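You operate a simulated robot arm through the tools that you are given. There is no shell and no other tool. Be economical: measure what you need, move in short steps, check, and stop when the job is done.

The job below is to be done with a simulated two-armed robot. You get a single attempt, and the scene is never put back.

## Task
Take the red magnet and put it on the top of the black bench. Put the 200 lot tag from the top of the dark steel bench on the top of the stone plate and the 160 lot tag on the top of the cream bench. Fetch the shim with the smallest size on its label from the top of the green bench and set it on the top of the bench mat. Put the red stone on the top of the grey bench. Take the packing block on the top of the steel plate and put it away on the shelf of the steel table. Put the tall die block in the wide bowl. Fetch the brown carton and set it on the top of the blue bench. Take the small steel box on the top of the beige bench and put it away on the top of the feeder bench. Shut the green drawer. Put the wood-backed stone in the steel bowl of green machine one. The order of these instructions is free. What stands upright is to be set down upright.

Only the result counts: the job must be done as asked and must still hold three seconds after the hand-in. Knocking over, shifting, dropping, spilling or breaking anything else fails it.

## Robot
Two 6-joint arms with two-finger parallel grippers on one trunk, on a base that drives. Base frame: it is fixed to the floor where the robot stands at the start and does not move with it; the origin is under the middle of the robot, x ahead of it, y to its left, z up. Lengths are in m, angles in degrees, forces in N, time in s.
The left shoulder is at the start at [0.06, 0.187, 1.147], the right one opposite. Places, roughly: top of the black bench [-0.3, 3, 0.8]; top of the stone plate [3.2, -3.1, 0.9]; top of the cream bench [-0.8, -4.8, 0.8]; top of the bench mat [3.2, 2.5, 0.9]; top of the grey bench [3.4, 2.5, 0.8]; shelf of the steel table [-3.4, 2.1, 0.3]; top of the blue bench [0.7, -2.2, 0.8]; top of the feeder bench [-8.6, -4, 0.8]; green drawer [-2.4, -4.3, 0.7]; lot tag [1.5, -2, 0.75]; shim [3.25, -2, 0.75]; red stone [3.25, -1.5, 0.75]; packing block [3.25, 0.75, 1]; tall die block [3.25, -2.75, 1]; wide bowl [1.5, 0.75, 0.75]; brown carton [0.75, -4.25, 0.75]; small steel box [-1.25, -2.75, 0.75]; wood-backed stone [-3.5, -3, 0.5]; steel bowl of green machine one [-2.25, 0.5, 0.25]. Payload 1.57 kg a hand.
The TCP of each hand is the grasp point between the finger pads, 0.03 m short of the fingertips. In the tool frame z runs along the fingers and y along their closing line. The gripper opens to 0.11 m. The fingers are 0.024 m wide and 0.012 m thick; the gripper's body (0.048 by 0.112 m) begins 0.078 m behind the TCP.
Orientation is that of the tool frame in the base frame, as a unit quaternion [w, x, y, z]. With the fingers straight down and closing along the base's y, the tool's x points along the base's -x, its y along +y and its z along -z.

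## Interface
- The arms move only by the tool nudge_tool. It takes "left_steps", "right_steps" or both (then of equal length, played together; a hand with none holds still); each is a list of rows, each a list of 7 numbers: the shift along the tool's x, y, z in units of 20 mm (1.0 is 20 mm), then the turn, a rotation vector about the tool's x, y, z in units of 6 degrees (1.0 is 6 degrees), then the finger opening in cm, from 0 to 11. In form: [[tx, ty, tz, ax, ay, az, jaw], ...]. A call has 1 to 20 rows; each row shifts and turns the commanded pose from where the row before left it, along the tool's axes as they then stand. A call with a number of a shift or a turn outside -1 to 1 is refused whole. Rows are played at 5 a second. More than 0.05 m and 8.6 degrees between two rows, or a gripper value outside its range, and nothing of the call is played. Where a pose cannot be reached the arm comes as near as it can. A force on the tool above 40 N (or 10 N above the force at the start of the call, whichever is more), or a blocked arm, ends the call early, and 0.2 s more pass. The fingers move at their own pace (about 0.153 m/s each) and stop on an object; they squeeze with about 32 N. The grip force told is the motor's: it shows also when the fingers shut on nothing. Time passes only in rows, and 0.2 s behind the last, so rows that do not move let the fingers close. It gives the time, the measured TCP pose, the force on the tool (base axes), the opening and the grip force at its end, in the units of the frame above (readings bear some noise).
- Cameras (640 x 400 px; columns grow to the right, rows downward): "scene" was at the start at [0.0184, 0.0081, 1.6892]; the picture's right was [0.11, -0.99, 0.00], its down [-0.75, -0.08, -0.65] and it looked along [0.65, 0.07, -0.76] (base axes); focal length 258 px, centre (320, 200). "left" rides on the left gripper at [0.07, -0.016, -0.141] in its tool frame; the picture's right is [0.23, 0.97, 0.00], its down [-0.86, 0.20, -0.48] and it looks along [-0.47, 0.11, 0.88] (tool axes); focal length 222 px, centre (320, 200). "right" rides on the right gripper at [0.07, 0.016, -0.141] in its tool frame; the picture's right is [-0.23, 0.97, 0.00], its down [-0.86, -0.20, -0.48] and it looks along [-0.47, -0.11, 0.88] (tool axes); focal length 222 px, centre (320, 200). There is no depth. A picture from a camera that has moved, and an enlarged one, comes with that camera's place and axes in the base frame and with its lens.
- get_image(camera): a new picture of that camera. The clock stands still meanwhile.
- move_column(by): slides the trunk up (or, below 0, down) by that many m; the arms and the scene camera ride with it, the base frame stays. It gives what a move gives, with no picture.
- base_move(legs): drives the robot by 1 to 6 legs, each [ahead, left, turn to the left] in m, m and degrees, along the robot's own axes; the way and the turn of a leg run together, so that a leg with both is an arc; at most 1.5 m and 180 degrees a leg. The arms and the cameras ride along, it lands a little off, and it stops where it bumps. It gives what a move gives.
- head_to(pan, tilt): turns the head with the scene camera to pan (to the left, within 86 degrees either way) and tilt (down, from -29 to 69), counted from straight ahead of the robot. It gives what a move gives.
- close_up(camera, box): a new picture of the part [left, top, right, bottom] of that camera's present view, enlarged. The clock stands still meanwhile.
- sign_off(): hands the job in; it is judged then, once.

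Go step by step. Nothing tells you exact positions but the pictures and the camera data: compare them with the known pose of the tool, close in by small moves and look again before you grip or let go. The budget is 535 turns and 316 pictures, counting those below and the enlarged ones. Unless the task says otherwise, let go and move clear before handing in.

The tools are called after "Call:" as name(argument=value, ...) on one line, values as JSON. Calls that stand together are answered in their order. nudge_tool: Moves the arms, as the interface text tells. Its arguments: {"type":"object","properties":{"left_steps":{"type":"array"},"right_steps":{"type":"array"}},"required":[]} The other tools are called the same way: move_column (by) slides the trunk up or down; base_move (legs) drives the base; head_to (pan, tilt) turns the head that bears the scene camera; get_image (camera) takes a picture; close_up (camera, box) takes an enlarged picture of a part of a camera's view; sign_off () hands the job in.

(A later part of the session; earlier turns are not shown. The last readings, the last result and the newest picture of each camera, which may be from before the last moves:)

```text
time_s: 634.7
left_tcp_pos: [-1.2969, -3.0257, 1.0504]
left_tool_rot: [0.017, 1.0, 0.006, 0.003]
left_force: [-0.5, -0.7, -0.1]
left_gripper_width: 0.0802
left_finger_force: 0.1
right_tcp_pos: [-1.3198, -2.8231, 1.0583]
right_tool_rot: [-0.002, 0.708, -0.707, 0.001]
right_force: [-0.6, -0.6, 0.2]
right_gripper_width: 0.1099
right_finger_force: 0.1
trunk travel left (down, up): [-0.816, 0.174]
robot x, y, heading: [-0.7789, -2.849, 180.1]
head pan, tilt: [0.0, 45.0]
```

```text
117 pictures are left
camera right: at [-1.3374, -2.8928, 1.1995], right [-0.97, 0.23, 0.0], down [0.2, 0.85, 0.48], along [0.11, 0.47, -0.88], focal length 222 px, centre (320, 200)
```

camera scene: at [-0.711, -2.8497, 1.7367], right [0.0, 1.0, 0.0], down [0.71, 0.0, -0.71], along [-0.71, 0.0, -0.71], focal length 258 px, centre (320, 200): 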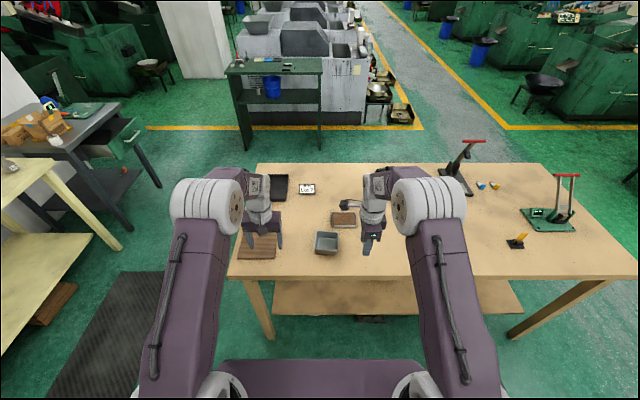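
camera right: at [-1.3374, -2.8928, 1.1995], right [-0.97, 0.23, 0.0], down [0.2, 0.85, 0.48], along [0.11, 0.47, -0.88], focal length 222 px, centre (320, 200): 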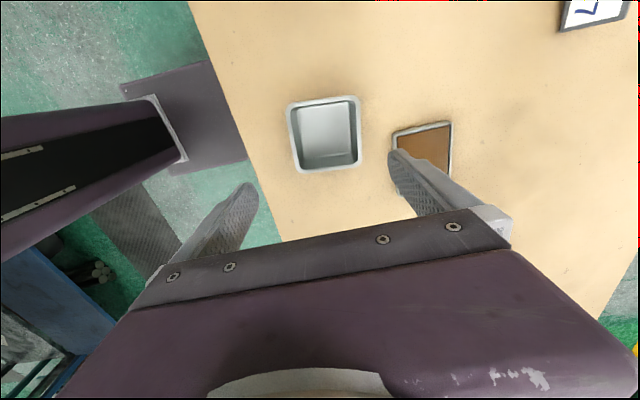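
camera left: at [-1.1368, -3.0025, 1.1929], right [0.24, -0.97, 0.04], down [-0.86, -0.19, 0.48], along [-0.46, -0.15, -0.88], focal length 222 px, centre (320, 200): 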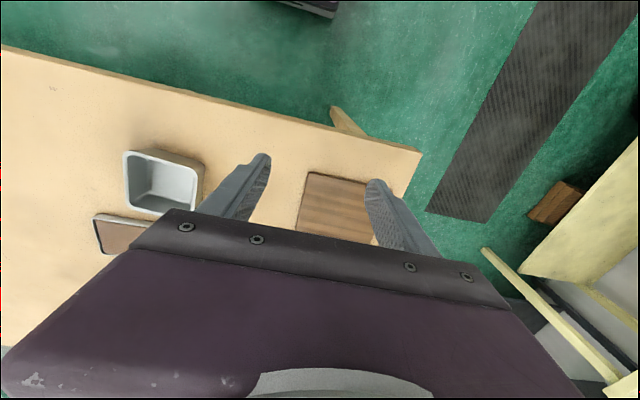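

The box is yawed ~9°; rotate to match and descend partway.

Call:
nudge_tool(right_steps=[[0.2, 0.2, 0, 0, 0, 0.75, 11], [0, 0, 0, 0, 0, 0.75, 11], [0, 0, 1, 0, 0, 0, 11], [0, 0, 1, 0, 0, 0, 11], [0, 0, 1, 0, 0, 0, 11], [0, 0, 1, 0, 0, 0, 11]])

Call:
get_image(camera="right")

```text
time_s: 636.1
left_tcp_pos: [-1.2938, -3.0242, 1.0504]
left_tool_rot: [0.018, 1.0, 0.006, 0.003]
left_force: [-0.5, -0.4, -0.9]
left_gripper_width: 0.0798
left_finger_force: 0.1
right_tcp_pos: [-1.3215, -2.8255, 0.9768]
right_tool_rot: [0.002, -0.65, 0.76, -0.001]
right_force: [-0.5, -0.7, 0.5]
right_gripper_width: 0.1102
right_finger_force: 0.1
trunk travel left (down, up): [-0.816, 0.174]
robot x, y, heading: [-0.7811, -2.8504, -180.0]
head pan, tilt: [0.0, 45.0]
```

```text
116 pictures are left
camera right: at [-1.3507, -2.8926, 1.1195], right [-0.93, 0.37, 0.0], down [0.33, 0.81, 0.48], along [0.18, 0.44, -0.88], focal length 222 px, centre (320, 200)
```

right: 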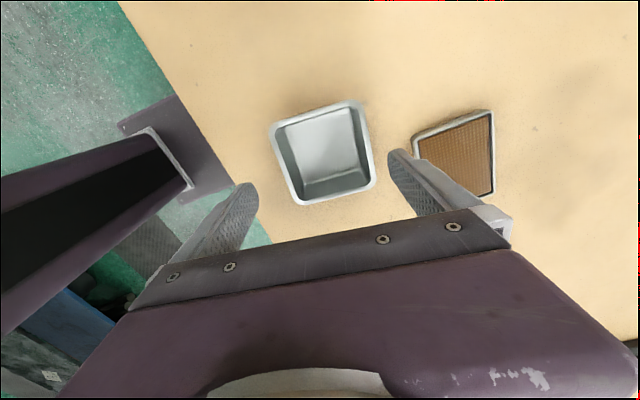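

Call:
nudge_tool(right_steps=[[0.3, 0.4, 0.5, 0, 0, 0, 11], [0, 0, 0.8, 0, 0, 0, 11], [0, 0, 0.7, 0, 0, 0, 11]])

Call:
get_image(camera="right")

```text
time_s: 636.9
left_tcp_pos: [-1.2965, -3.0246, 1.0503]
left_tool_rot: [0.018, 1.0, 0.005, 0.003]
left_force: [-0.8, -0.5, -0.1]
left_gripper_width: 0.0799
left_finger_force: 0.0
right_tcp_pos: [-1.3306, -2.8309, 0.9375]
right_tool_rot: [0.002, -0.651, 0.759, -0.001]
right_force: [-0.1, 0.0, 0.9]
right_gripper_width: 0.1101
right_finger_force: 0.1
trunk travel left (down, up): [-0.816, 0.174]
robot x, y, heading: [-0.779, -2.8504, -180.0]
head pan, tilt: [0.0, 45.0]
```

```text
115 pictures are left
camera right: at [-1.359, -2.8973, 1.0797], right [-0.93, 0.37, 0.0], down [0.33, 0.81, 0.48], along [0.18, 0.44, -0.88], focal length 222 px, centre (320, 200)
```

right: 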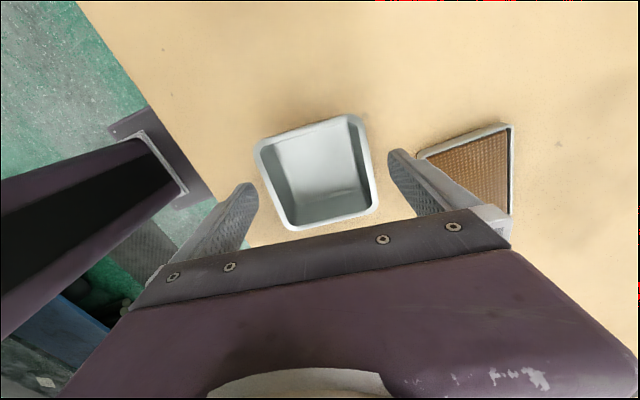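

Call:
nudge_tool(right_steps=[[0, 0, 0.7, 0, 0, 0, 11], [0, 0, 0.7, 0, 0, 0, 11], [0, 0, 0.6, 0, 0, 0, 11]])

Call:
get_image(camera="right")

```text
time_s: 637.7
left_tcp_pos: [-1.2948, -3.025, 1.051]
left_tool_rot: [0.018, 1.0, 0.007, 0.003]
left_force: [-0.4, 0.8, 1.4]
left_gripper_width: 0.0799
left_finger_force: 0.0
right_tcp_pos: [-1.3328, -2.8316, 0.8978]
right_tool_rot: [0.002, -0.651, 0.759, 0.0]
right_force: [0.5, -0.1, 0.6]
right_gripper_width: 0.11
right_finger_force: 0.1
trunk travel left (down, up): [-0.816, 0.174]
robot x, y, heading: [-0.7813, -2.8483, -179.9]
head pan, tilt: [0.0, 45.0]
```

```text
114 pictures are left
camera right: at [-1.3596, -2.8978, 1.04], right [-0.93, 0.37, 0.0], down [0.33, 0.81, 0.48], along [0.18, 0.44, -0.88], focal length 222 px, centre (320, 200)
```

right: 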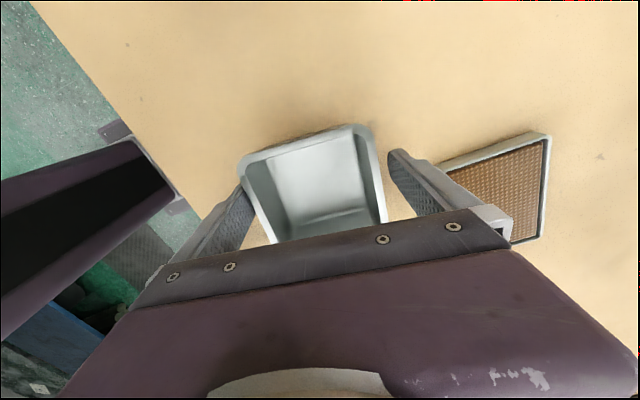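

Call:
nudge_tool(right_steps=[[0, -0.2, 0, 0, 0, 0, 11], [0, 0, 0, 0, 0, 0, 6], [0, 0, 0, 0, 0, 0, 6], [0, 0, 0, 0, 0, 0, 6], [0, 0, -0.5, 0, 0, 0, 6], [0, 0, -1, 0, 0, 0, 6], [0, 0, -1, 0, 0, 0, 6], [0, 0, -1, 0, 0, 0, 6]])

Call:
get_image(camera="right")

```text
time_s: 639.5
left_tcp_pos: [-1.2959, -3.0251, 1.0503]
left_tool_rot: [0.018, 1.0, 0.006, 0.002]
left_force: [0.6, 0.0, 0.3]
left_gripper_width: 0.0801
left_finger_force: 0.0
right_tcp_pos: [-1.3273, -2.8309, 0.967]
right_tool_rot: [0.002, -0.651, 0.759, -0.001]
right_force: [0.6, 0.3, -2.0]
right_gripper_width: 0.0903
right_finger_force: 32.3
trunk travel left (down, up): [-0.816, 0.174]
robot x, y, heading: [-0.7779, -2.8518, -179.9]
head pan, tilt: [0.0, 45.0]
```

```text
113 pictures are left
camera right: at [-1.3556, -2.8984, 1.1096], right [-0.93, 0.37, 0.0], down [0.33, 0.81, 0.48], along [0.18, 0.44, -0.88], focal length 222 px, centre (320, 200)
```

right: 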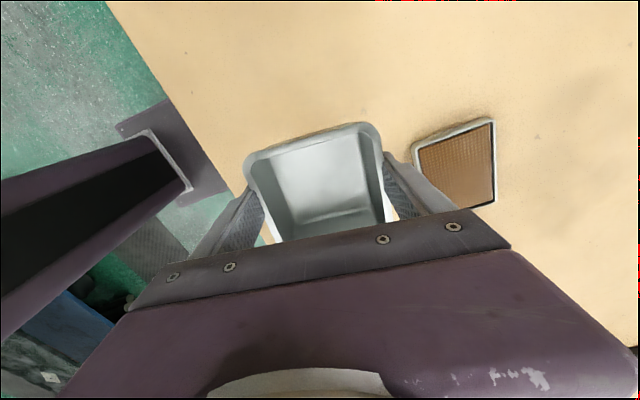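

Box held. Drive round to the drawer (left hand will push it shut).

Call:
nudge_tool(left_steps=[[0, 0, 0, 0, 0, 0, 0], [0, 0, 0, 0, 0, 0, 0], [0, 0, 0, 0, 0, 0, 0], [0, 0, 0, 0, 0, 0, 0]], right_steps=[[0, 0, -1, 0, 0, 0, 6], [0, 0, -1, 0, 0, 0, 6], [0, 0, -1, 0, 0, 0, 6], [0, 0, -1, 0, 0, 0, 6]])

Call:
base_move(legs=[[-0.3, 0, 0], [0, 0.8, 0], [1.4, 0, 0], [0.55, 0, 0], [0, 0, 90]])

Call:
head_to(pan=0, tilt=50)

Call:
get_image(camera="scene")

Call:
get_image(camera="left")

```text
time_s: 640.5
left_tcp_pos: [-1.2954, -3.0239, 1.052]
left_tool_rot: [0.018, 1.0, 0.006, 0.002]
left_force: [-0.7, 0.0, -0.2]
left_gripper_width: 0.0002
left_finger_force: 21.2
right_tcp_pos: [-1.3285, -2.831, 1.0465]
right_tool_rot: [0.002, -0.651, 0.759, -0.001]
right_force: [1.0, -0.5, -2.2]
right_gripper_width: 0.0901
right_finger_force: 32.0
trunk travel left (down, up): [-0.816, 0.174]
robot x, y, heading: [-0.7767, -2.8496, -180.0]
head pan, tilt: [0.0, 45.0]
```

```text
time_s: 659.7
left_tcp_pos: [-2.2781, -4.1459, 1.0512]
left_tool_rot: [0.01, 0.703, 0.711, 0.015]
left_force: [0.8, -0.7, 0.0]
left_gripper_width: 0.0
left_finger_force: 21.4
right_tcp_pos: [-2.473, -4.1781, 1.0476]
right_tool_rot: [-0.002, 0.997, -0.079, -0.001]
right_force: [-0.1, 1.0, -2.1]
right_gripper_width: 0.0892
right_finger_force: 32.9
trunk travel left (down, up): [-0.816, 0.174]
robot x, y, heading: [-2.454, -3.6341, -90.0]
head pan, tilt: [0.0, 45.0]
```

```text
time_s: 660.4
left_tcp_pos: [-2.2793, -4.1467, 1.0491]
left_tool_rot: [0.011, 0.703, 0.711, 0.016]
left_force: [-0.4, 1.2, -0.8]
left_gripper_width: 0.0001
left_finger_force: 21.4
right_tcp_pos: [-2.4728, -4.1782, 1.0472]
right_tool_rot: [-0.002, 0.997, -0.078, -0.001]
right_force: [0.0, -0.5, -2.4]
right_gripper_width: 0.0893
right_finger_force: 32.0
trunk travel left (down, up): [-0.816, 0.174]
robot x, y, heading: [-2.451, -3.6331, -90.2]
head pan, tilt: [0.0, 50.0]
```

```text
112 pictures are left
camera scene: at [-2.4511, -3.6489, 1.7298], right [-1.0, 0.0, 0.0], down [0.0, 0.77, -0.64], along [0.0, -0.64, -0.77], focal length 258 px, centre (320, 200)
```

scene: 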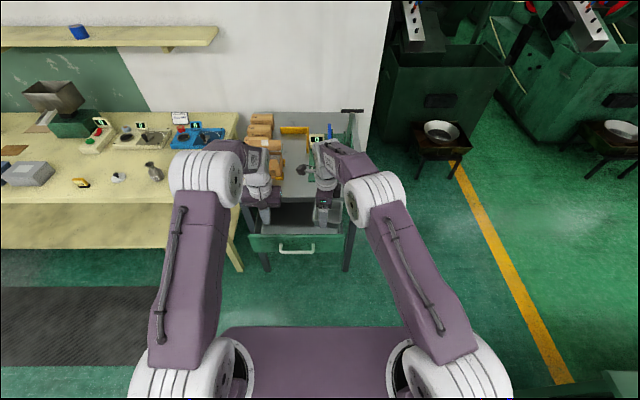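

```text
111 pictures are left
camera left: at [-2.3008, -4.0779, 1.1928], right [0.97, 0.24, 0.04], down [0.19, -0.86, 0.48], along [0.15, -0.46, -0.88], focal length 222 px, centre (320, 200)
```

left: 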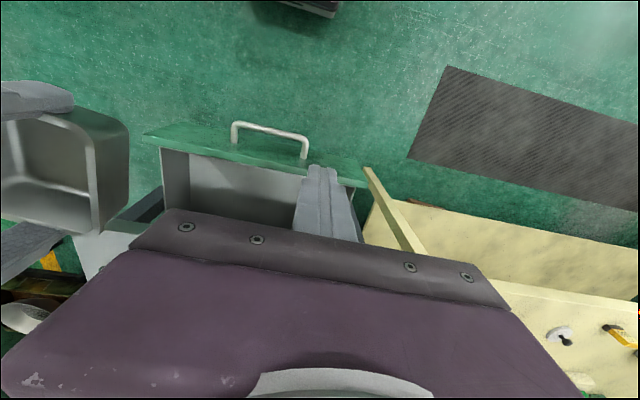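

Drawer front is at y≈-4.24, handle x −2.42…−2.28, so I'll push at x≈-2.21. Retract the right hand, align the left, and lower.

Call:
nudge_tool(left_steps=[[0, 0.8, 0, 0, 0, 0, 0], [0, 0.8, 0, 0, 0, 0, 0], [0, 0.8, 0, 0, 0, 0, 0], [0, 0.8, 0, 0, 0, 0, 0], [0, 0, 0, 0, 0, 0, 0], [0, 0, 0, 0, 0, 0, 0], [0, 0, 0, 0, 0, 0, 0], [0, 0, 0, 0, 0, 0, 0], [0, 0, 0, 0, 0, 0, 0], [0, 0, 0, 0, 0, 0, 0]], right_steps=[[0, -1, 0, 0, 0, 0, 6], [0, -1, 0, 0, 0, 0, 6], [0, -1, 0, 0, 0, 0, 6], [0, -1, 0, 0, 0, 0, 6], [0, -1, 0, 0, 0, 0, 6], [0, -1, 0, 0, 0, 0, 6], [0, -1, 0, 0, 0, 0, 6], [0, -1, 0, 0, 0, 0, 6], [0, -1, 0, 0, 0, 0, 6], [0, -1, 0, 0, 0, 0, 6]])

Call:
move_column(by=-0.315)

Call:
get_image(camera="left")

Call:
get_image(camera="scene")

```text
time_s: 662.6
left_tcp_pos: [-2.2147, -4.1458, 1.0549]
left_tool_rot: [0.011, 0.703, 0.711, 0.015]
left_force: [0.3, 0.7, -0.1]
left_gripper_width: 0.0003
left_finger_force: 21.5
right_tcp_pos: [-2.4405, -3.9799, 1.0485]
right_tool_rot: [-0.001, 0.997, -0.078, 0.0]
right_force: [-0.4, 1.1, -1.8]
right_gripper_width: 0.0893
right_finger_force: 32.5
trunk travel left (down, up): [-0.816, 0.174]
robot x, y, heading: [-2.4498, -3.6336, -90.1]
head pan, tilt: [0.0, 50.0]
```

```text
time_s: 665.7
left_tcp_pos: [-2.2156, -4.1464, 0.7373]
left_tool_rot: [0.01, 0.704, 0.71, 0.015]
left_force: [1.0, 0.3, 0.2]
left_gripper_width: 0.0
left_finger_force: 21.7
right_tcp_pos: [-2.4413, -3.9808, 0.7334]
right_tool_rot: [-0.002, 0.997, -0.079, -0.001]
right_force: [-0.2, -0.3, -1.5]
right_gripper_width: 0.0891
right_finger_force: 32.2
trunk travel left (down, up): [-0.501, 0.489]
robot x, y, heading: [-2.4555, -3.631, -90.4]
head pan, tilt: [0.0, 50.0]
```

```text
110 pictures are left
camera left: at [-2.237, -4.0776, 0.8805], right [0.97, 0.24, 0.04], down [0.19, -0.86, 0.48], along [0.15, -0.46, -0.88], focal length 222 px, centre (320, 200)
```

left: 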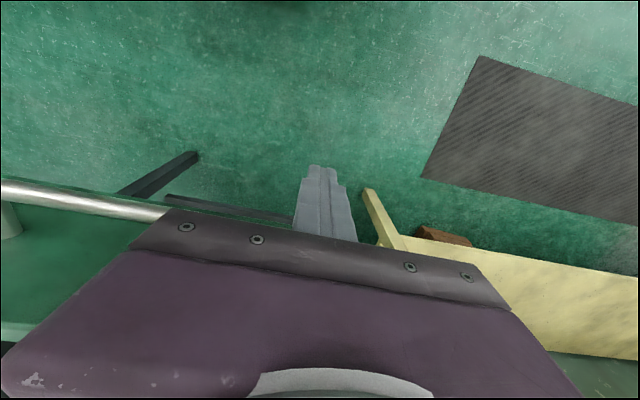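

```text
109 pictures are left
camera scene: at [-2.4512, -3.6485, 1.4148], right [-1.0, 0.0, 0.0], down [0.0, 0.77, -0.64], along [0.0, -0.64, -0.77], focal length 258 px, centre (320, 200)
```

scene: 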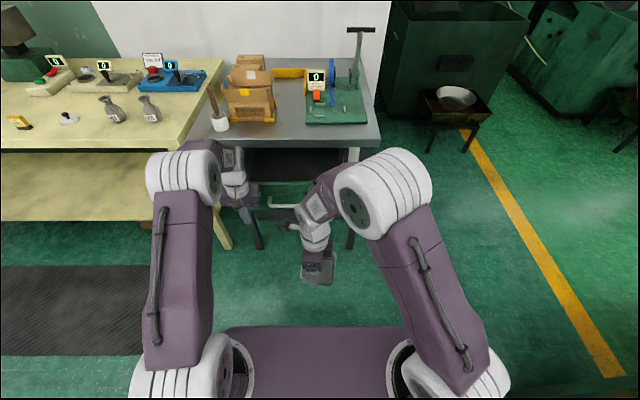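

Tilt the left hand forward 30° so the gripper body stays clear of the table edge, then push by driving.

Call:
nudge_tool(left_steps=[[0, 0, 0, 0, -1, 0, 0], [0, 0, 0, 0, -1, 0, 0], [0, 0, 0, 0, -1, 0, 0], [0, 0, 0, 0, -1, 0, 0], [0, 0, 0, 0, -1, 0, 0]])

Call:
base_move(legs=[[0.07, 0, 0]])

Call:
get_image(camera="left")

Call:
close_up(camera="scene", box=[180, 120, 380, 270])

```text
time_s: 666.9
left_tcp_pos: [-2.2151, -4.1456, 0.7382]
left_tool_rot: [0.194, 0.684, 0.683, -0.167]
left_force: [-0.6, 0.4, 0.3]
left_gripper_width: 0.0
left_finger_force: 21.9
right_tcp_pos: [-2.4415, -3.98, 0.7323]
right_tool_rot: [-0.002, 0.997, -0.079, -0.001]
right_force: [0.0, -0.8, -1.6]
right_gripper_width: 0.0891
right_finger_force: 32.3
trunk travel left (down, up): [-0.501, 0.489]
robot x, y, heading: [-2.4498, -3.6307, -90.1]
head pan, tilt: [0.0, 50.0]
```

```text
time_s: 667.9
left_tcp_pos: [-2.2153, -4.2156, 0.7387]
left_tool_rot: [0.194, 0.684, 0.684, -0.167]
left_force: [0.2, -0.9, -0.4]
left_gripper_width: 0.0
left_finger_force: 21.4
right_tcp_pos: [-2.4407, -4.0502, 0.7322]
right_tool_rot: [-0.003, 0.997, -0.078, -0.001]
right_force: [1.1, -0.7, -1.9]
right_gripper_width: 0.0893
right_finger_force: 32.0
trunk travel left (down, up): [-0.501, 0.489]
robot x, y, heading: [-2.4543, -3.7002, -90.0]
head pan, tilt: [0.0, 50.0]
```

```text
108 pictures are left
camera left: at [-2.2362, -4.0861, 0.8268], right [0.98, 0.21, -0.08], down [0.17, -0.51, 0.84], along [0.14, -0.84, -0.53], focal length 222 px, centre (320, 200)
```

left: 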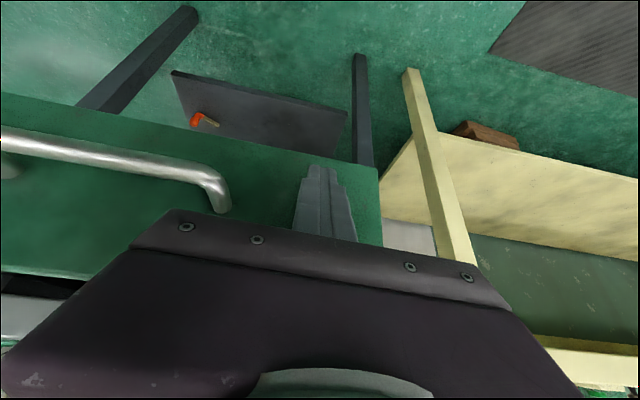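

```text
2.67 times, centred on (280, 195) of scene
camera zoom: at [-2.4514, -3.7197, 1.4147], right [-1.0, 0.0, 0.0], down [0.0, 0.77, -0.64], along [0.0, -0.64, -0.77], focal length 689 px, centre (427, 213)
```

zoom: 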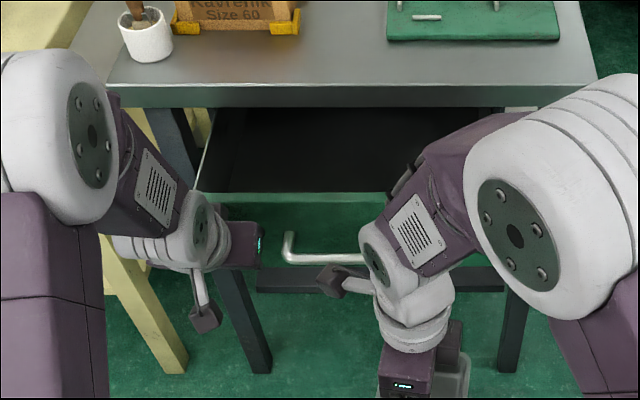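

Finger is at the drawer front's right part. Push by driving in steps.

Call:
base_move(legs=[[0.08, 0, 0]])

Call:
base_move(legs=[[0.04, 0, 0]])

Call:
close_up(camera="scene", box=[180, 120, 380, 270])

```text
time_s: 669.0
left_tcp_pos: [-2.2145, -4.2943, 0.7382]
left_tool_rot: [0.194, 0.683, 0.684, -0.167]
left_force: [-0.4, -0.1, 0.3]
left_gripper_width: 0.0001
left_finger_force: 20.7
right_tcp_pos: [-2.4425, -4.1292, 0.7327]
right_tool_rot: [-0.003, 0.997, -0.078, -0.001]
right_force: [-0.4, -0.2, -2.5]
right_gripper_width: 0.0891
right_finger_force: 32.2
trunk travel left (down, up): [-0.501, 0.489]
robot x, y, heading: [-2.453, -3.7797, -90.3]
head pan, tilt: [0.0, 50.0]
```

```text
time_s: 669.8
left_tcp_pos: [-2.2136, -4.335, 0.7375]
left_tool_rot: [0.194, 0.683, 0.684, -0.166]
left_force: [0.1, -0.2, 0.3]
left_gripper_width: 0.0
left_finger_force: 20.7
right_tcp_pos: [-2.4415, -4.1701, 0.7324]
right_tool_rot: [-0.003, 0.997, -0.077, 0.0]
right_force: [0.5, -0.6, -2.8]
right_gripper_width: 0.0893
right_finger_force: 32.4
trunk travel left (down, up): [-0.501, 0.489]
robot x, y, heading: [-2.4504, -3.818, -90.0]
head pan, tilt: [0.0, 50.0]
```

```text
2.67 times, centred on (280, 195) of scene
camera zoom: at [-2.4517, -3.8392, 1.4147], right [-1.0, 0.0, 0.0], down [0.0, 0.77, -0.64], along [0.0, -0.64, -0.77], focal length 689 px, centre (427, 213)
```

zoom: 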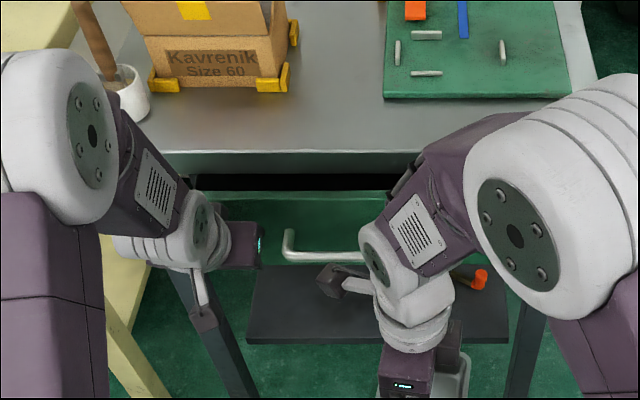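

Call:
base_move(legs=[[0.035, 0, 0]])

Call:
close_up(camera="scene", box=[180, 120, 380, 270])

```text
time_s: 670.7
left_tcp_pos: [-2.2155, -4.3692, 0.7383]
left_tool_rot: [0.193, 0.683, 0.684, -0.167]
left_force: [0.2, -0.4, -0.4]
left_gripper_width: 0.0
left_finger_force: 21.7
right_tcp_pos: [-2.4413, -4.2036, 0.7326]
right_tool_rot: [-0.003, 0.997, -0.078, 0.0]
right_force: [-0.5, -0.6, -2.2]
right_gripper_width: 0.089
right_finger_force: 31.9
trunk travel left (down, up): [-0.501, 0.489]
robot x, y, heading: [-2.452, -3.8551, -89.8]
head pan, tilt: [0.0, 50.0]
```

```text
2.67 times, centred on (280, 195) of scene
camera zoom: at [-2.4518, -3.8734, 1.4147], right [-1.0, 0.0, 0.0], down [0.0, 0.77, -0.64], along [0.0, -0.64, -0.77], focal length 689 px, centre (427, 213)
```

zoom: 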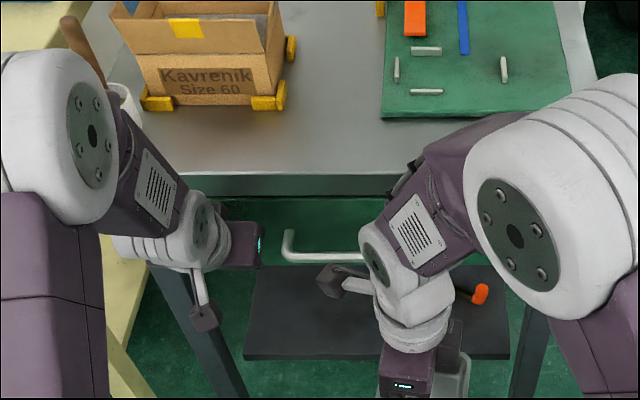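

Call:
base_move(legs=[[0.015, 0, 0]])

Call:
nudge_tool(left_steps=[[-0.3, 0, 0.17, 0, 0, 0, 0], [0, 0, 0, 0, 0, 0, 0]])

Call:
get_image(camera="left")

```text
time_s: 671.5
left_tcp_pos: [-2.2156, -4.3839, 0.7396]
left_tool_rot: [0.194, 0.683, 0.684, -0.167]
left_force: [0.3, 0.0, -0.1]
left_gripper_width: 0.0
left_finger_force: 21.5
right_tcp_pos: [-2.4421, -4.2194, 0.7338]
right_tool_rot: [-0.002, 0.997, -0.078, -0.001]
right_force: [-0.6, -0.2, -2.6]
right_gripper_width: 0.0893
right_finger_force: 31.6
trunk travel left (down, up): [-0.501, 0.489]
robot x, y, heading: [-2.4558, -3.865, -89.9]
head pan, tilt: [0.0, 50.0]
```

```text
time_s: 672.1
left_tcp_pos: [-2.2152, -4.3912, 0.7395]
left_tool_rot: [0.193, 0.684, 0.684, -0.166]
left_force: [0.1, 3.7, 1.5]
left_gripper_width: 0.0
left_finger_force: 21.5
right_tcp_pos: [-2.4412, -4.2179, 0.7336]
right_tool_rot: [-0.002, 0.997, -0.078, -0.001]
right_force: [-1.1, -0.3, -2.0]
right_gripper_width: 0.0892
right_finger_force: 32.3
trunk travel left (down, up): [-0.501, 0.489]
robot x, y, heading: [-2.4481, -3.8675, -90.2]
head pan, tilt: [0.0, 50.0]
```

```text
104 pictures are left
camera left: at [-2.2362, -4.2608, 0.8278], right [0.98, 0.21, -0.08], down [0.17, -0.51, 0.84], along [0.14, -0.84, -0.53], focal length 222 px, centre (320, 200)
```

left: 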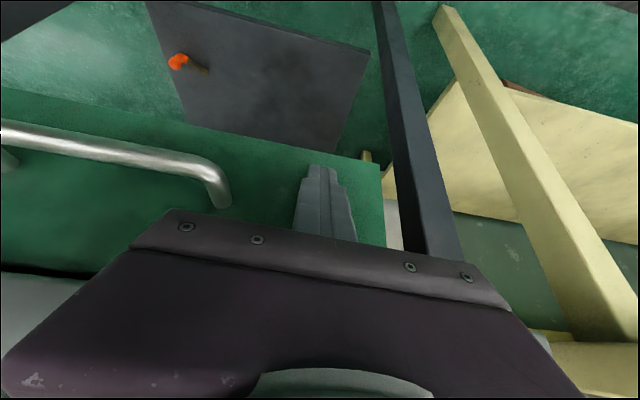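

Call:
nudge_tool(left_steps=[[-0.3, 0, 0.17, 0, 0, 0, 0], [-0.3, 0, 0.17, 0, 0, 0, 0], [0, 0, 0, 0, 0, 0, 0]])

Call:
nudge_tool(left_steps=[[-0.3, 0, 0.17, 0, 0, 0, 0], [-0.3, 0, 0.17, 0, 0, 0, 0], [0, 0, 0, 0, 0, 0, 0]])

Call:
get_image(camera="left")

```text
time_s: 672.6
left_tcp_pos: [-2.2148, -4.3904, 0.7369]
left_tool_rot: [0.188, 0.684, 0.687, -0.16]
left_force: [-0.3, 14.6, 6.6]
left_gripper_width: 0.0002
left_finger_force: 21.1
right_tcp_pos: [-2.4415, -4.2155, 0.7344]
right_tool_rot: [-0.001, 0.997, -0.077, -0.001]
right_force: [0.3, -1.2, -1.6]
right_gripper_width: 0.0893
right_finger_force: 32.1
trunk travel left (down, up): [-0.501, 0.489]
robot x, y, heading: [-2.4554, -3.8694, -90.2]
head pan, tilt: [0.0, 50.0]
stopped in row 2 (left hand): the force on the tool passed its limit (the readings are from after the stop); the commanded pose is now the measured one
```

```text
time_s: 673.1
left_tcp_pos: [-2.2142, -4.3916, 0.731]
left_tool_rot: [0.181, 0.686, 0.688, -0.152]
left_force: [-1.7, 17.6, 6.7]
left_gripper_width: 0.0
left_finger_force: 21.8
right_tcp_pos: [-2.4408, -4.216, 0.7339]
right_tool_rot: [-0.001, 0.997, -0.076, -0.001]
right_force: [0.6, -0.6, -1.8]
right_gripper_width: 0.0889
right_finger_force: 31.7
trunk travel left (down, up): [-0.501, 0.489]
robot x, y, heading: [-2.451, -3.8684, -89.9]
head pan, tilt: [0.0, 50.0]
stopped in row 2 (left hand): the force on the tool passed its limit (the readings are from after the stop); the commanded pose is now the measured one
```

```text
103 pictures are left
camera left: at [-2.2362, -4.2655, 0.8251], right [0.97, 0.22, -0.07], down [0.18, -0.54, 0.82], along [0.14, -0.81, -0.56], focal length 222 px, centre (320, 200)
```

left: 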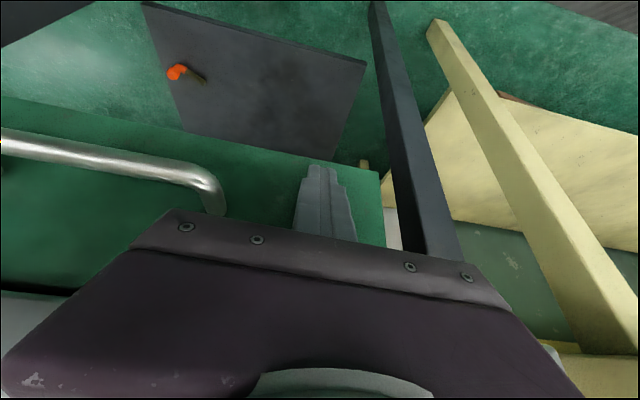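

Hard stop reached. Back off and check that the drawer is shut.

Call:
base_move(legs=[[-0.25, 0, 0]])

Call:
close_up(camera="scene", box=[200, 110, 400, 250])

Call:
get_image(camera="left")

```text
time_s: 674.9
left_tcp_pos: [-2.2149, -4.1467, 0.731]
left_tool_rot: [0.183, 0.685, 0.688, -0.154]
left_force: [-0.1, 0.6, -0.4]
left_gripper_width: 0.0
left_finger_force: 21.2
right_tcp_pos: [-2.4403, -3.9681, 0.7327]
right_tool_rot: [-0.002, 0.997, -0.077, -0.001]
right_force: [-0.4, 0.4, -1.8]
right_gripper_width: 0.0891
right_finger_force: 32.0
trunk travel left (down, up): [-0.501, 0.489]
robot x, y, heading: [-2.4531, -3.6194, -90.1]
head pan, tilt: [0.0, 50.0]
```

```text
2.86 times, centred on (300, 180) of scene
camera zoom: at [-2.4515, -3.6363, 1.4148], right [-1.0, 0.0, 0.0], down [0.0, 0.77, -0.64], along [0.0, -0.64, -0.77], focal length 738 px, centre (377, 257)
```

zoom: 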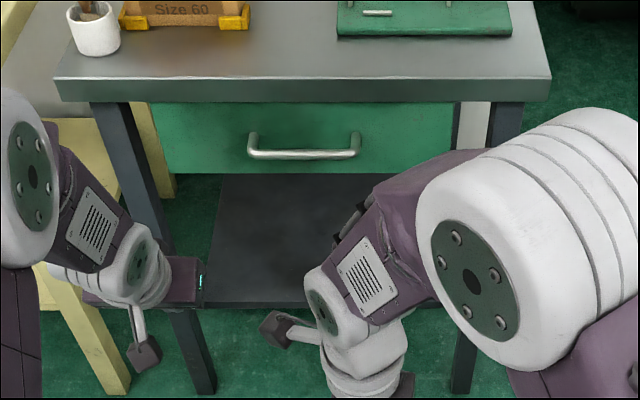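

```text
101 pictures are left
camera left: at [-2.2356, -4.0197, 0.8246], right [0.97, 0.21, -0.07], down [0.18, -0.54, 0.83], along [0.14, -0.82, -0.56], focal length 222 px, centre (320, 200)
```

left: 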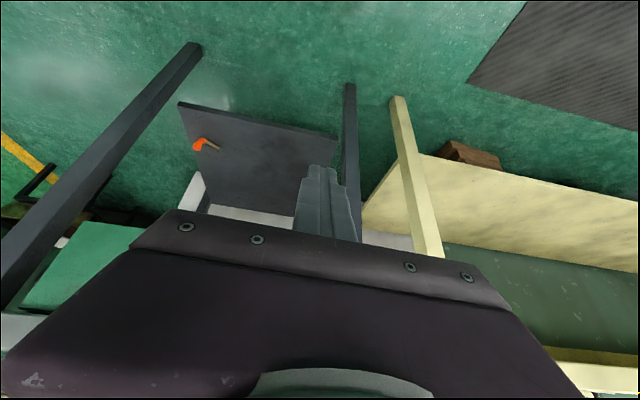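

Drawer is shut. Raise, straighten the left hand, and look west toward the feeder bench.

Call:
move_column(by=0.4)

Call:
nudge_tool(left_steps=[[0, 0, 0, 0, 1, 0, 2], [0, 0, 0, 0, 1, 0, 2], [0, 0, 0, 0, 1, 0, 2], [0, 0, 0, 0, 1, 0, 2], [0, 0, 0, 0, 0.5, 0, 2], [0, 0, -1, 0, 0, 0, 2], [0, 0, -1, 0, 0, 0, 2]])

Call:
base_move(legs=[[0, 0, -90]])

Call:
head_to(pan=0, tilt=15)

Call:
get_image(camera="scene")

```text
time_s: 678.7
left_tcp_pos: [-2.2137, -4.1457, 1.1309]
left_tool_rot: [0.182, 0.685, 0.688, -0.154]
left_force: [-0.7, 2.1, -0.4]
left_gripper_width: 0.0
left_finger_force: 21.7
right_tcp_pos: [-2.4422, -3.9691, 1.1321]
right_tool_rot: [-0.003, 0.997, -0.077, -0.001]
right_force: [0.1, -1.0, -2.6]
right_gripper_width: 0.0891
right_finger_force: 32.0
trunk travel left (down, up): [-0.901, 0.089]
robot x, y, heading: [-2.4511, -3.6212, -89.9]
head pan, tilt: [0.0, 50.0]
```

```text
time_s: 680.3
left_tcp_pos: [-2.216, -4.1453, 1.1711]
left_tool_rot: [0.016, 0.703, 0.711, 0.011]
left_force: [-0.2, 0.3, -0.1]
left_gripper_width: 0.0201
left_finger_force: 0.0
right_tcp_pos: [-2.4421, -3.9681, 1.1325]
right_tool_rot: [-0.002, 0.997, -0.078, -0.001]
right_force: [-0.7, 0.1, -1.9]
right_gripper_width: 0.0892
right_finger_force: 32.4
trunk travel left (down, up): [-0.901, 0.089]
robot x, y, heading: [-2.4521, -3.6225, -90.1]
head pan, tilt: [0.0, 50.0]
```

```text
time_s: 684.5
left_tcp_pos: [-2.9776, -3.8624, 1.1707]
left_tool_rot: [0.019, 1.0, 0.012, -0.003]
left_force: [-0.3, -0.5, 0.4]
left_gripper_width: 0.0199
left_finger_force: 0.0
right_tcp_pos: [-2.8019, -3.6353, 1.1335]
right_tool_rot: [0.003, -0.654, 0.757, 0.0]
right_force: [-0.4, -0.2, -2.5]
right_gripper_width: 0.0893
right_finger_force: 31.9
trunk travel left (down, up): [-0.901, 0.089]
robot x, y, heading: [-2.4551, -3.6179, -179.5]
head pan, tilt: [0.0, 50.0]
```

```text
time_s: 685.5
left_tcp_pos: [-2.9766, -3.8617, 1.1716]
left_tool_rot: [0.018, 1.0, 0.011, -0.003]
left_force: [0.4, -0.5, -0.4]
left_gripper_width: 0.0201
left_finger_force: 0.0
right_tcp_pos: [-2.8024, -3.6349, 1.1334]
right_tool_rot: [0.002, -0.654, 0.757, -0.001]
right_force: [0.7, 0.1, -1.3]
right_gripper_width: 0.0891
right_finger_force: 31.5
trunk travel left (down, up): [-0.901, 0.089]
robot x, y, heading: [-2.4527, -3.6206, -179.5]
head pan, tilt: [0.0, 15.0]
```

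```text
100 pictures are left
camera scene: at [-2.4854, -3.6203, 1.8684], right [-0.01, 1.0, 0.0], down [0.26, 0.0, -0.97], along [-0.97, -0.01, -0.26], focal length 258 px, centre (320, 200)
```

scene: 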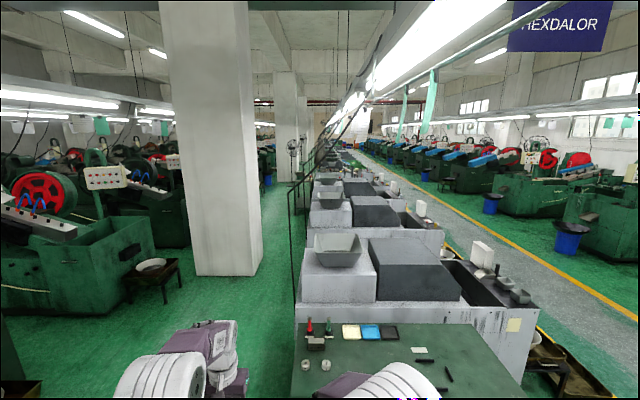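

Call:
close_up(camera="scene", box=[230, 110, 390, 240])

Call:
close_up(camera="scene", box=[0, 120, 320, 320])

```text
3.08 times, centred on (310, 175) of scene
camera zoom: at [-2.4854, -3.6203, 1.8684], right [-0.01, 1.0, 0.0], down [0.26, 0.0, -0.97], along [-0.97, -0.01, -0.26], focal length 795 px, centre (351, 277)
```

zoom: 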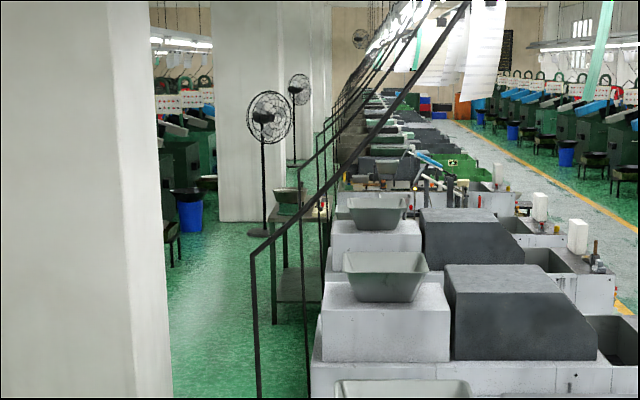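

```text
2.00 times, centred on (160, 220) of scene
camera zoom: at [-2.4854, -3.6203, 1.8684], right [-0.01, 1.0, 0.0], down [0.26, 0.0, -0.97], along [-0.97, -0.01, -0.26], focal length 516 px, centre (640, 160)
```

zoom: 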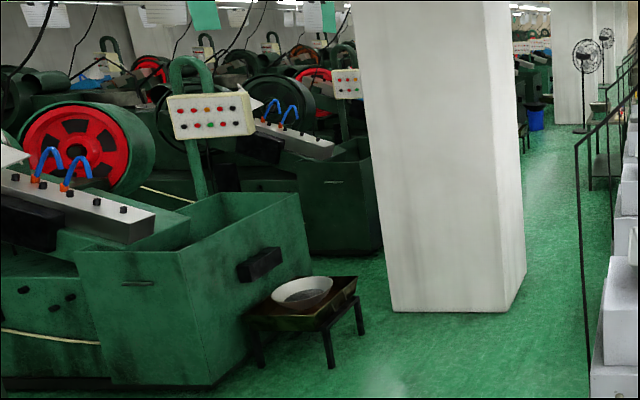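

The feeder bench (with a hopper) is in the corridor beyond the pillar; the corridor there is ~0.65 m wide. I narrow the arm posture by extending hands forward and inward, then approach.

Call:
nudge_tool(left_steps=[[-0.5, -0.8, 0, 0, 0, 0, 2], [-0.5, -0.8, 0, 0, 0, 0, 2], [-0.5, -0.8, 0, 0, 0, 0, 2], [-0.5, -0.8, 0, 0, 0, 0, 2], [-0.5, 0, 0, 0, 0, 0, 2], [-0.5, 0, 0, 0, 0, 0, 2], [0, 0, 0, 0, 0, 0, 2], [0, 0, 0, 0, 0, 0, 2]], right_steps=[[-0.5, 1, 0, 0, 0, 0, 6], [-0.5, 1, 0, 0, 0, 0, 6], [-0.5, 1, 0, 0, 0, 0, 6], [-0.5, 1, 0, 0, 0, 0, 6], [-0.5, 1, 0, 0, 0, 0, 6], [-0.5, 1, 0, 0, 0, 0, 6], [-0.5, 1, 0, 0, 0, 0, 6], [-0.5, 1, 0, 0, 0, 0, 6]])

Call:
base_move(legs=[[0, 0.3, -0.5], [0.9, 0, 0], [0, 0.25, 0], [1.2, 0, 0]])

Call:
head_to(pan=0, tilt=35)

Call:
get_image(camera="scene")

```text
time_s: 687.3
left_tcp_pos: [-3.0403, -3.7989, 1.1686]
left_tool_rot: [0.02, 1.0, 0.012, -0.003]
left_force: [-0.6, 0.0, -0.7]
left_gripper_width: 0.0201
left_finger_force: 0.0
right_tcp_pos: [-2.9506, -3.5311, 1.131]
right_tool_rot: [0.002, -0.654, 0.756, -0.002]
right_force: [-1.0, -1.2, -2.5]
right_gripper_width: 0.0893
right_finger_force: 32.2
trunk travel left (down, up): [-0.901, 0.089]
robot x, y, heading: [-2.4546, -3.6185, -179.2]
head pan, tilt: [0.0, 15.0]
```

```text
time_s: 692.6
left_tcp_pos: [-3.6849, -3.9988, 1.1703]
left_tool_rot: [0.019, 0.996, -0.083, -0.007]
left_force: [0.3, -0.8, 0.8]
left_gripper_width: 0.0199
left_finger_force: 0.1
right_tcp_pos: [-3.547, -3.7531, 1.1337]
right_tool_rot: [0.002, -0.58, 0.815, 0.0]
right_force: [-0.8, 0.0, -1.8]
right_gripper_width: 0.0892
right_finger_force: 32.0
trunk travel left (down, up): [-0.901, 0.089]
robot x, y, heading: [-3.0814, -3.9316, 169.5]
head pan, tilt: [0.0, 15.0]
stopped in leg 2: the robot was blocked; the commanded pose is now the measured one
```

```text
time_s: 693.4
left_tcp_pos: [-3.689, -3.9978, 1.1679]
left_tool_rot: [0.019, 0.996, -0.083, -0.005]
left_force: [-0.5, 0.5, 1.1]
left_gripper_width: 0.0201
left_finger_force: 0.1
right_tcp_pos: [-3.5502, -3.7536, 1.1326]
right_tool_rot: [0.003, -0.58, 0.815, -0.001]
right_force: [-0.1, -0.4, -2.1]
right_gripper_width: 0.0893
right_finger_force: 31.9
trunk travel left (down, up): [-0.901, 0.089]
robot x, y, heading: [-3.0753, -3.9371, 169.4]
head pan, tilt: [0.0, 35.0]
```

```text
97 pictures are left
camera scene: at [-3.1061, -3.927, 1.8366], right [0.18, 0.98, 0.0], down [0.56, -0.1, -0.82], along [-0.81, 0.15, -0.57], focal length 258 px, centre (320, 200)
```

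scene: 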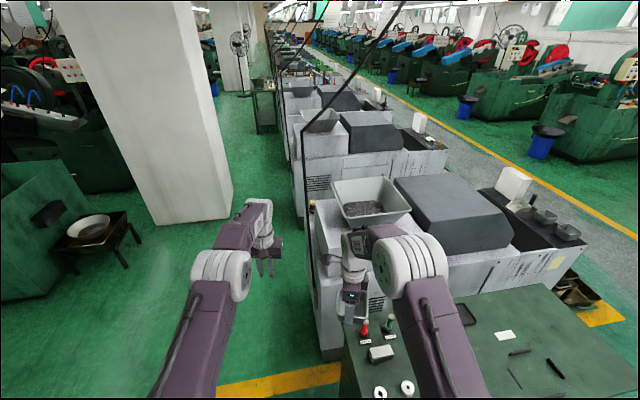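

The base bumped (desk corner); nothing appears disturbed. Back off, move to y≈-4.2, straighten heading, and continue carefully.

Call:
base_move(legs=[[-0.12, 0, 0], [0, 0.26, 10.5], [0.6, 0, 0]])

Call:
get_image(camera="scene")

Call:
head_to(pan=-80, tilt=50)

Call:
get_image(camera="scene")

```text
time_s: 699.1
left_tcp_pos: [-4.169, -4.3845, 1.1699]
left_tool_rot: [0.019, 1.0, 0.007, -0.004]
left_force: [0.4, -0.3, -0.6]
left_gripper_width: 0.0199
left_finger_force: 0.1
right_tcp_pos: [-4.0777, -4.1195, 1.1327]
right_tool_rot: [0.002, -0.65, 0.76, -0.001]
right_force: [0.3, -0.3, -2.7]
right_gripper_width: 0.0892
right_finger_force: 32.3
trunk travel left (down, up): [-0.901, 0.089]
robot x, y, heading: [-3.5831, -4.2093, 180.0]
head pan, tilt: [0.0, 35.0]
```

```text
96 pictures are left
camera scene: at [-3.6079, -4.2109, 1.8365], right [0.0, 1.0, 0.0], down [0.57, 0.0, -0.82], along [-0.82, 0.0, -0.57], focal length 258 px, centre (320, 200)
```

scene: 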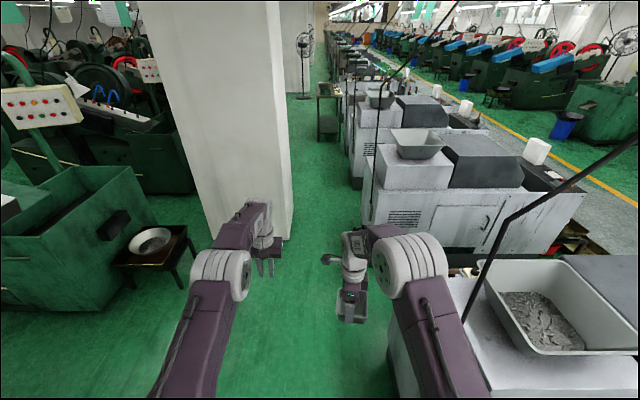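

```text
time_s: 700.6
left_tcp_pos: [-4.1705, -4.3847, 1.1679]
left_tool_rot: [0.019, 1.0, 0.006, -0.004]
left_force: [-0.6, 0.1, -0.1]
left_gripper_width: 0.0202
left_finger_force: 0.1
right_tcp_pos: [-4.0779, -4.12, 1.133]
right_tool_rot: [0.002, -0.651, 0.759, -0.002]
right_force: [0.1, -0.1, -2.6]
right_gripper_width: 0.0891
right_finger_force: 32.0
trunk travel left (down, up): [-0.901, 0.089]
robot x, y, heading: [-3.5822, -4.2113, 180.1]
head pan, tilt: [-80.0, 50.0]
```

```text
95 pictures are left
camera scene: at [-3.5356, -4.1352, 1.8148], right [0.98, 0.17, 0.0], down [0.13, -0.75, -0.64], along [-0.11, 0.63, -0.77], focal length 258 px, centre (320, 200)
```

scene: 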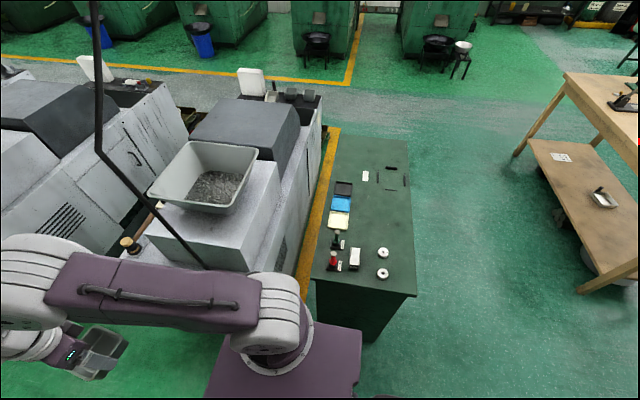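

The corridor is ~0.9 m between pillar (y -4.51) and machines (y -3.62). Drive along y≈-4.07.

Call:
base_move(legs=[[0, -0.14, 0], [1.4, 0, 0]])

Call:
head_to(pan=0, tilt=35)

Call:
get_image(camera="scene")

```text
time_s: 708.5
left_tcp_pos: [-5.5554, -4.2527, 1.1691]
left_tool_rot: [0.019, 1.0, 0.011, -0.003]
left_force: [-0.2, 0.2, 0.9]
left_gripper_width: 0.0198
left_finger_force: 0.1
right_tcp_pos: [-5.4648, -3.9871, 1.1321]
right_tool_rot: [0.002, -0.654, 0.757, -0.001]
right_force: [-0.1, 1.1, -1.4]
right_gripper_width: 0.089
right_finger_force: 31.4
trunk travel left (down, up): [-0.901, 0.089]
robot x, y, heading: [-4.9697, -4.0749, -179.8]
head pan, tilt: [-80.0, 50.0]
```

```text
time_s: 710.0
left_tcp_pos: [-5.5555, -4.2524, 1.1687]
left_tool_rot: [0.018, 1.0, 0.01, -0.004]
left_force: [-1.1, 0.0, -0.2]
left_gripper_width: 0.0198
left_finger_force: 0.1
right_tcp_pos: [-5.4654, -3.9874, 1.1323]
right_tool_rot: [0.002, -0.653, 0.757, -0.002]
right_force: [0.6, 0.8, -1.8]
right_gripper_width: 0.0892
right_finger_force: 31.7
trunk travel left (down, up): [-0.901, 0.089]
robot x, y, heading: [-4.9691, -4.0702, -179.5]
head pan, tilt: [0.0, 35.0]
```

```text
94 pictures are left
camera scene: at [-4.997, -4.0751, 1.8365], right [-0.01, 1.0, 0.0], down [0.57, 0.0, -0.82], along [-0.82, 0.0, -0.57], focal length 258 px, centre (320, 200)
```

scene: 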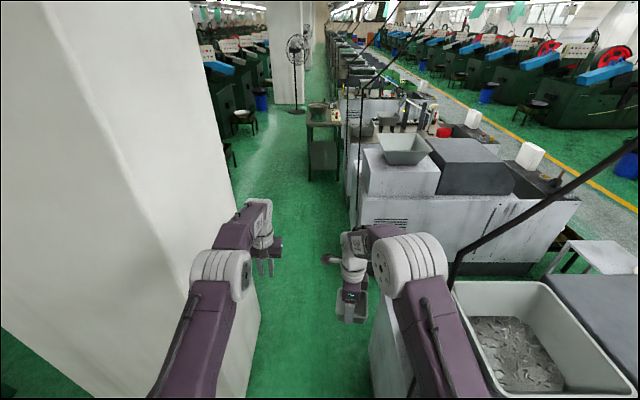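

Call:
base_move(legs=[[1.4, 0, 0], [1.0, 0, 0]])

Call:
get_image(camera="scene")

Call:
get_image(camera="right")

```text
time_s: 721.7
left_tcp_pos: [-7.9493, -4.2791, 1.168]
left_tool_rot: [0.018, 1.0, 0.012, -0.004]
left_force: [0.3, -0.7, 0.2]
left_gripper_width: 0.0202
left_finger_force: 0.0
right_tcp_pos: [-7.8624, -4.0129, 1.1325]
right_tool_rot: [0.003, -0.656, 0.755, -0.002]
right_force: [0.3, 0.7, -2.4]
right_gripper_width: 0.0893
right_finger_force: 32.2
trunk travel left (down, up): [-0.901, 0.089]
robot x, y, heading: [-7.3645, -4.096, -179.4]
head pan, tilt: [0.0, 35.0]
```

```text
93 pictures are left
camera scene: at [-7.391, -4.0982, 1.8365], right [-0.01, 1.0, 0.0], down [0.57, 0.01, -0.82], along [-0.82, -0.01, -0.57], focal length 258 px, centre (320, 200)
```

scene: 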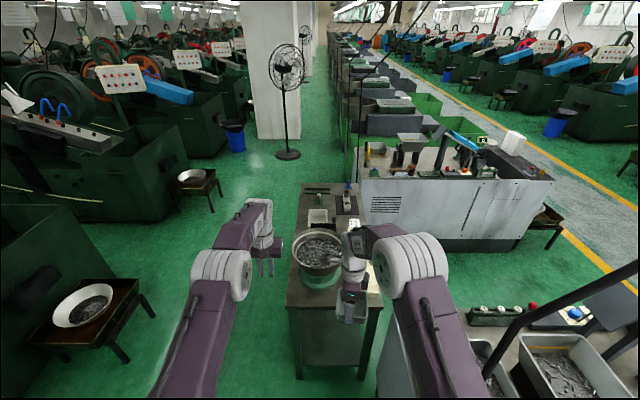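

```text
92 pictures are left
camera right: at [-7.8881, -4.0803, 1.2746], right [-0.93, 0.36, 0.0], down [0.32, 0.82, 0.48], along [0.18, 0.45, -0.88], focal length 222 px, centre (320, 200)
```

right: 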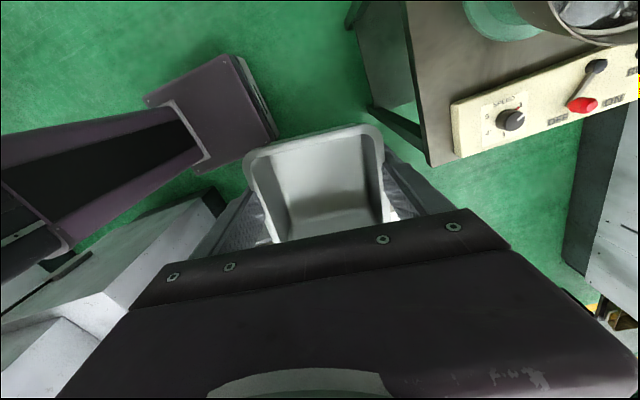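

Call:
close_up(camera="scene", box=[270, 170, 400, 310])

```text
2.86 times, centred on (335, 240) of scene
camera zoom: at [-7.391, -4.0982, 1.8365], right [-0.01, 1.0, 0.0], down [0.57, 0.01, -0.82], along [-0.82, -0.01, -0.57], focal length 738 px, centre (277, 86)
```

zoom: 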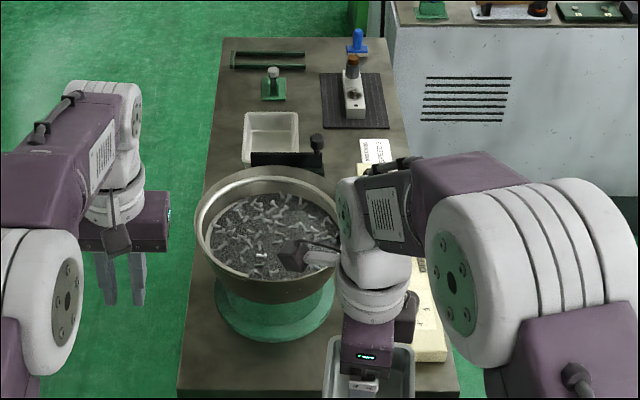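

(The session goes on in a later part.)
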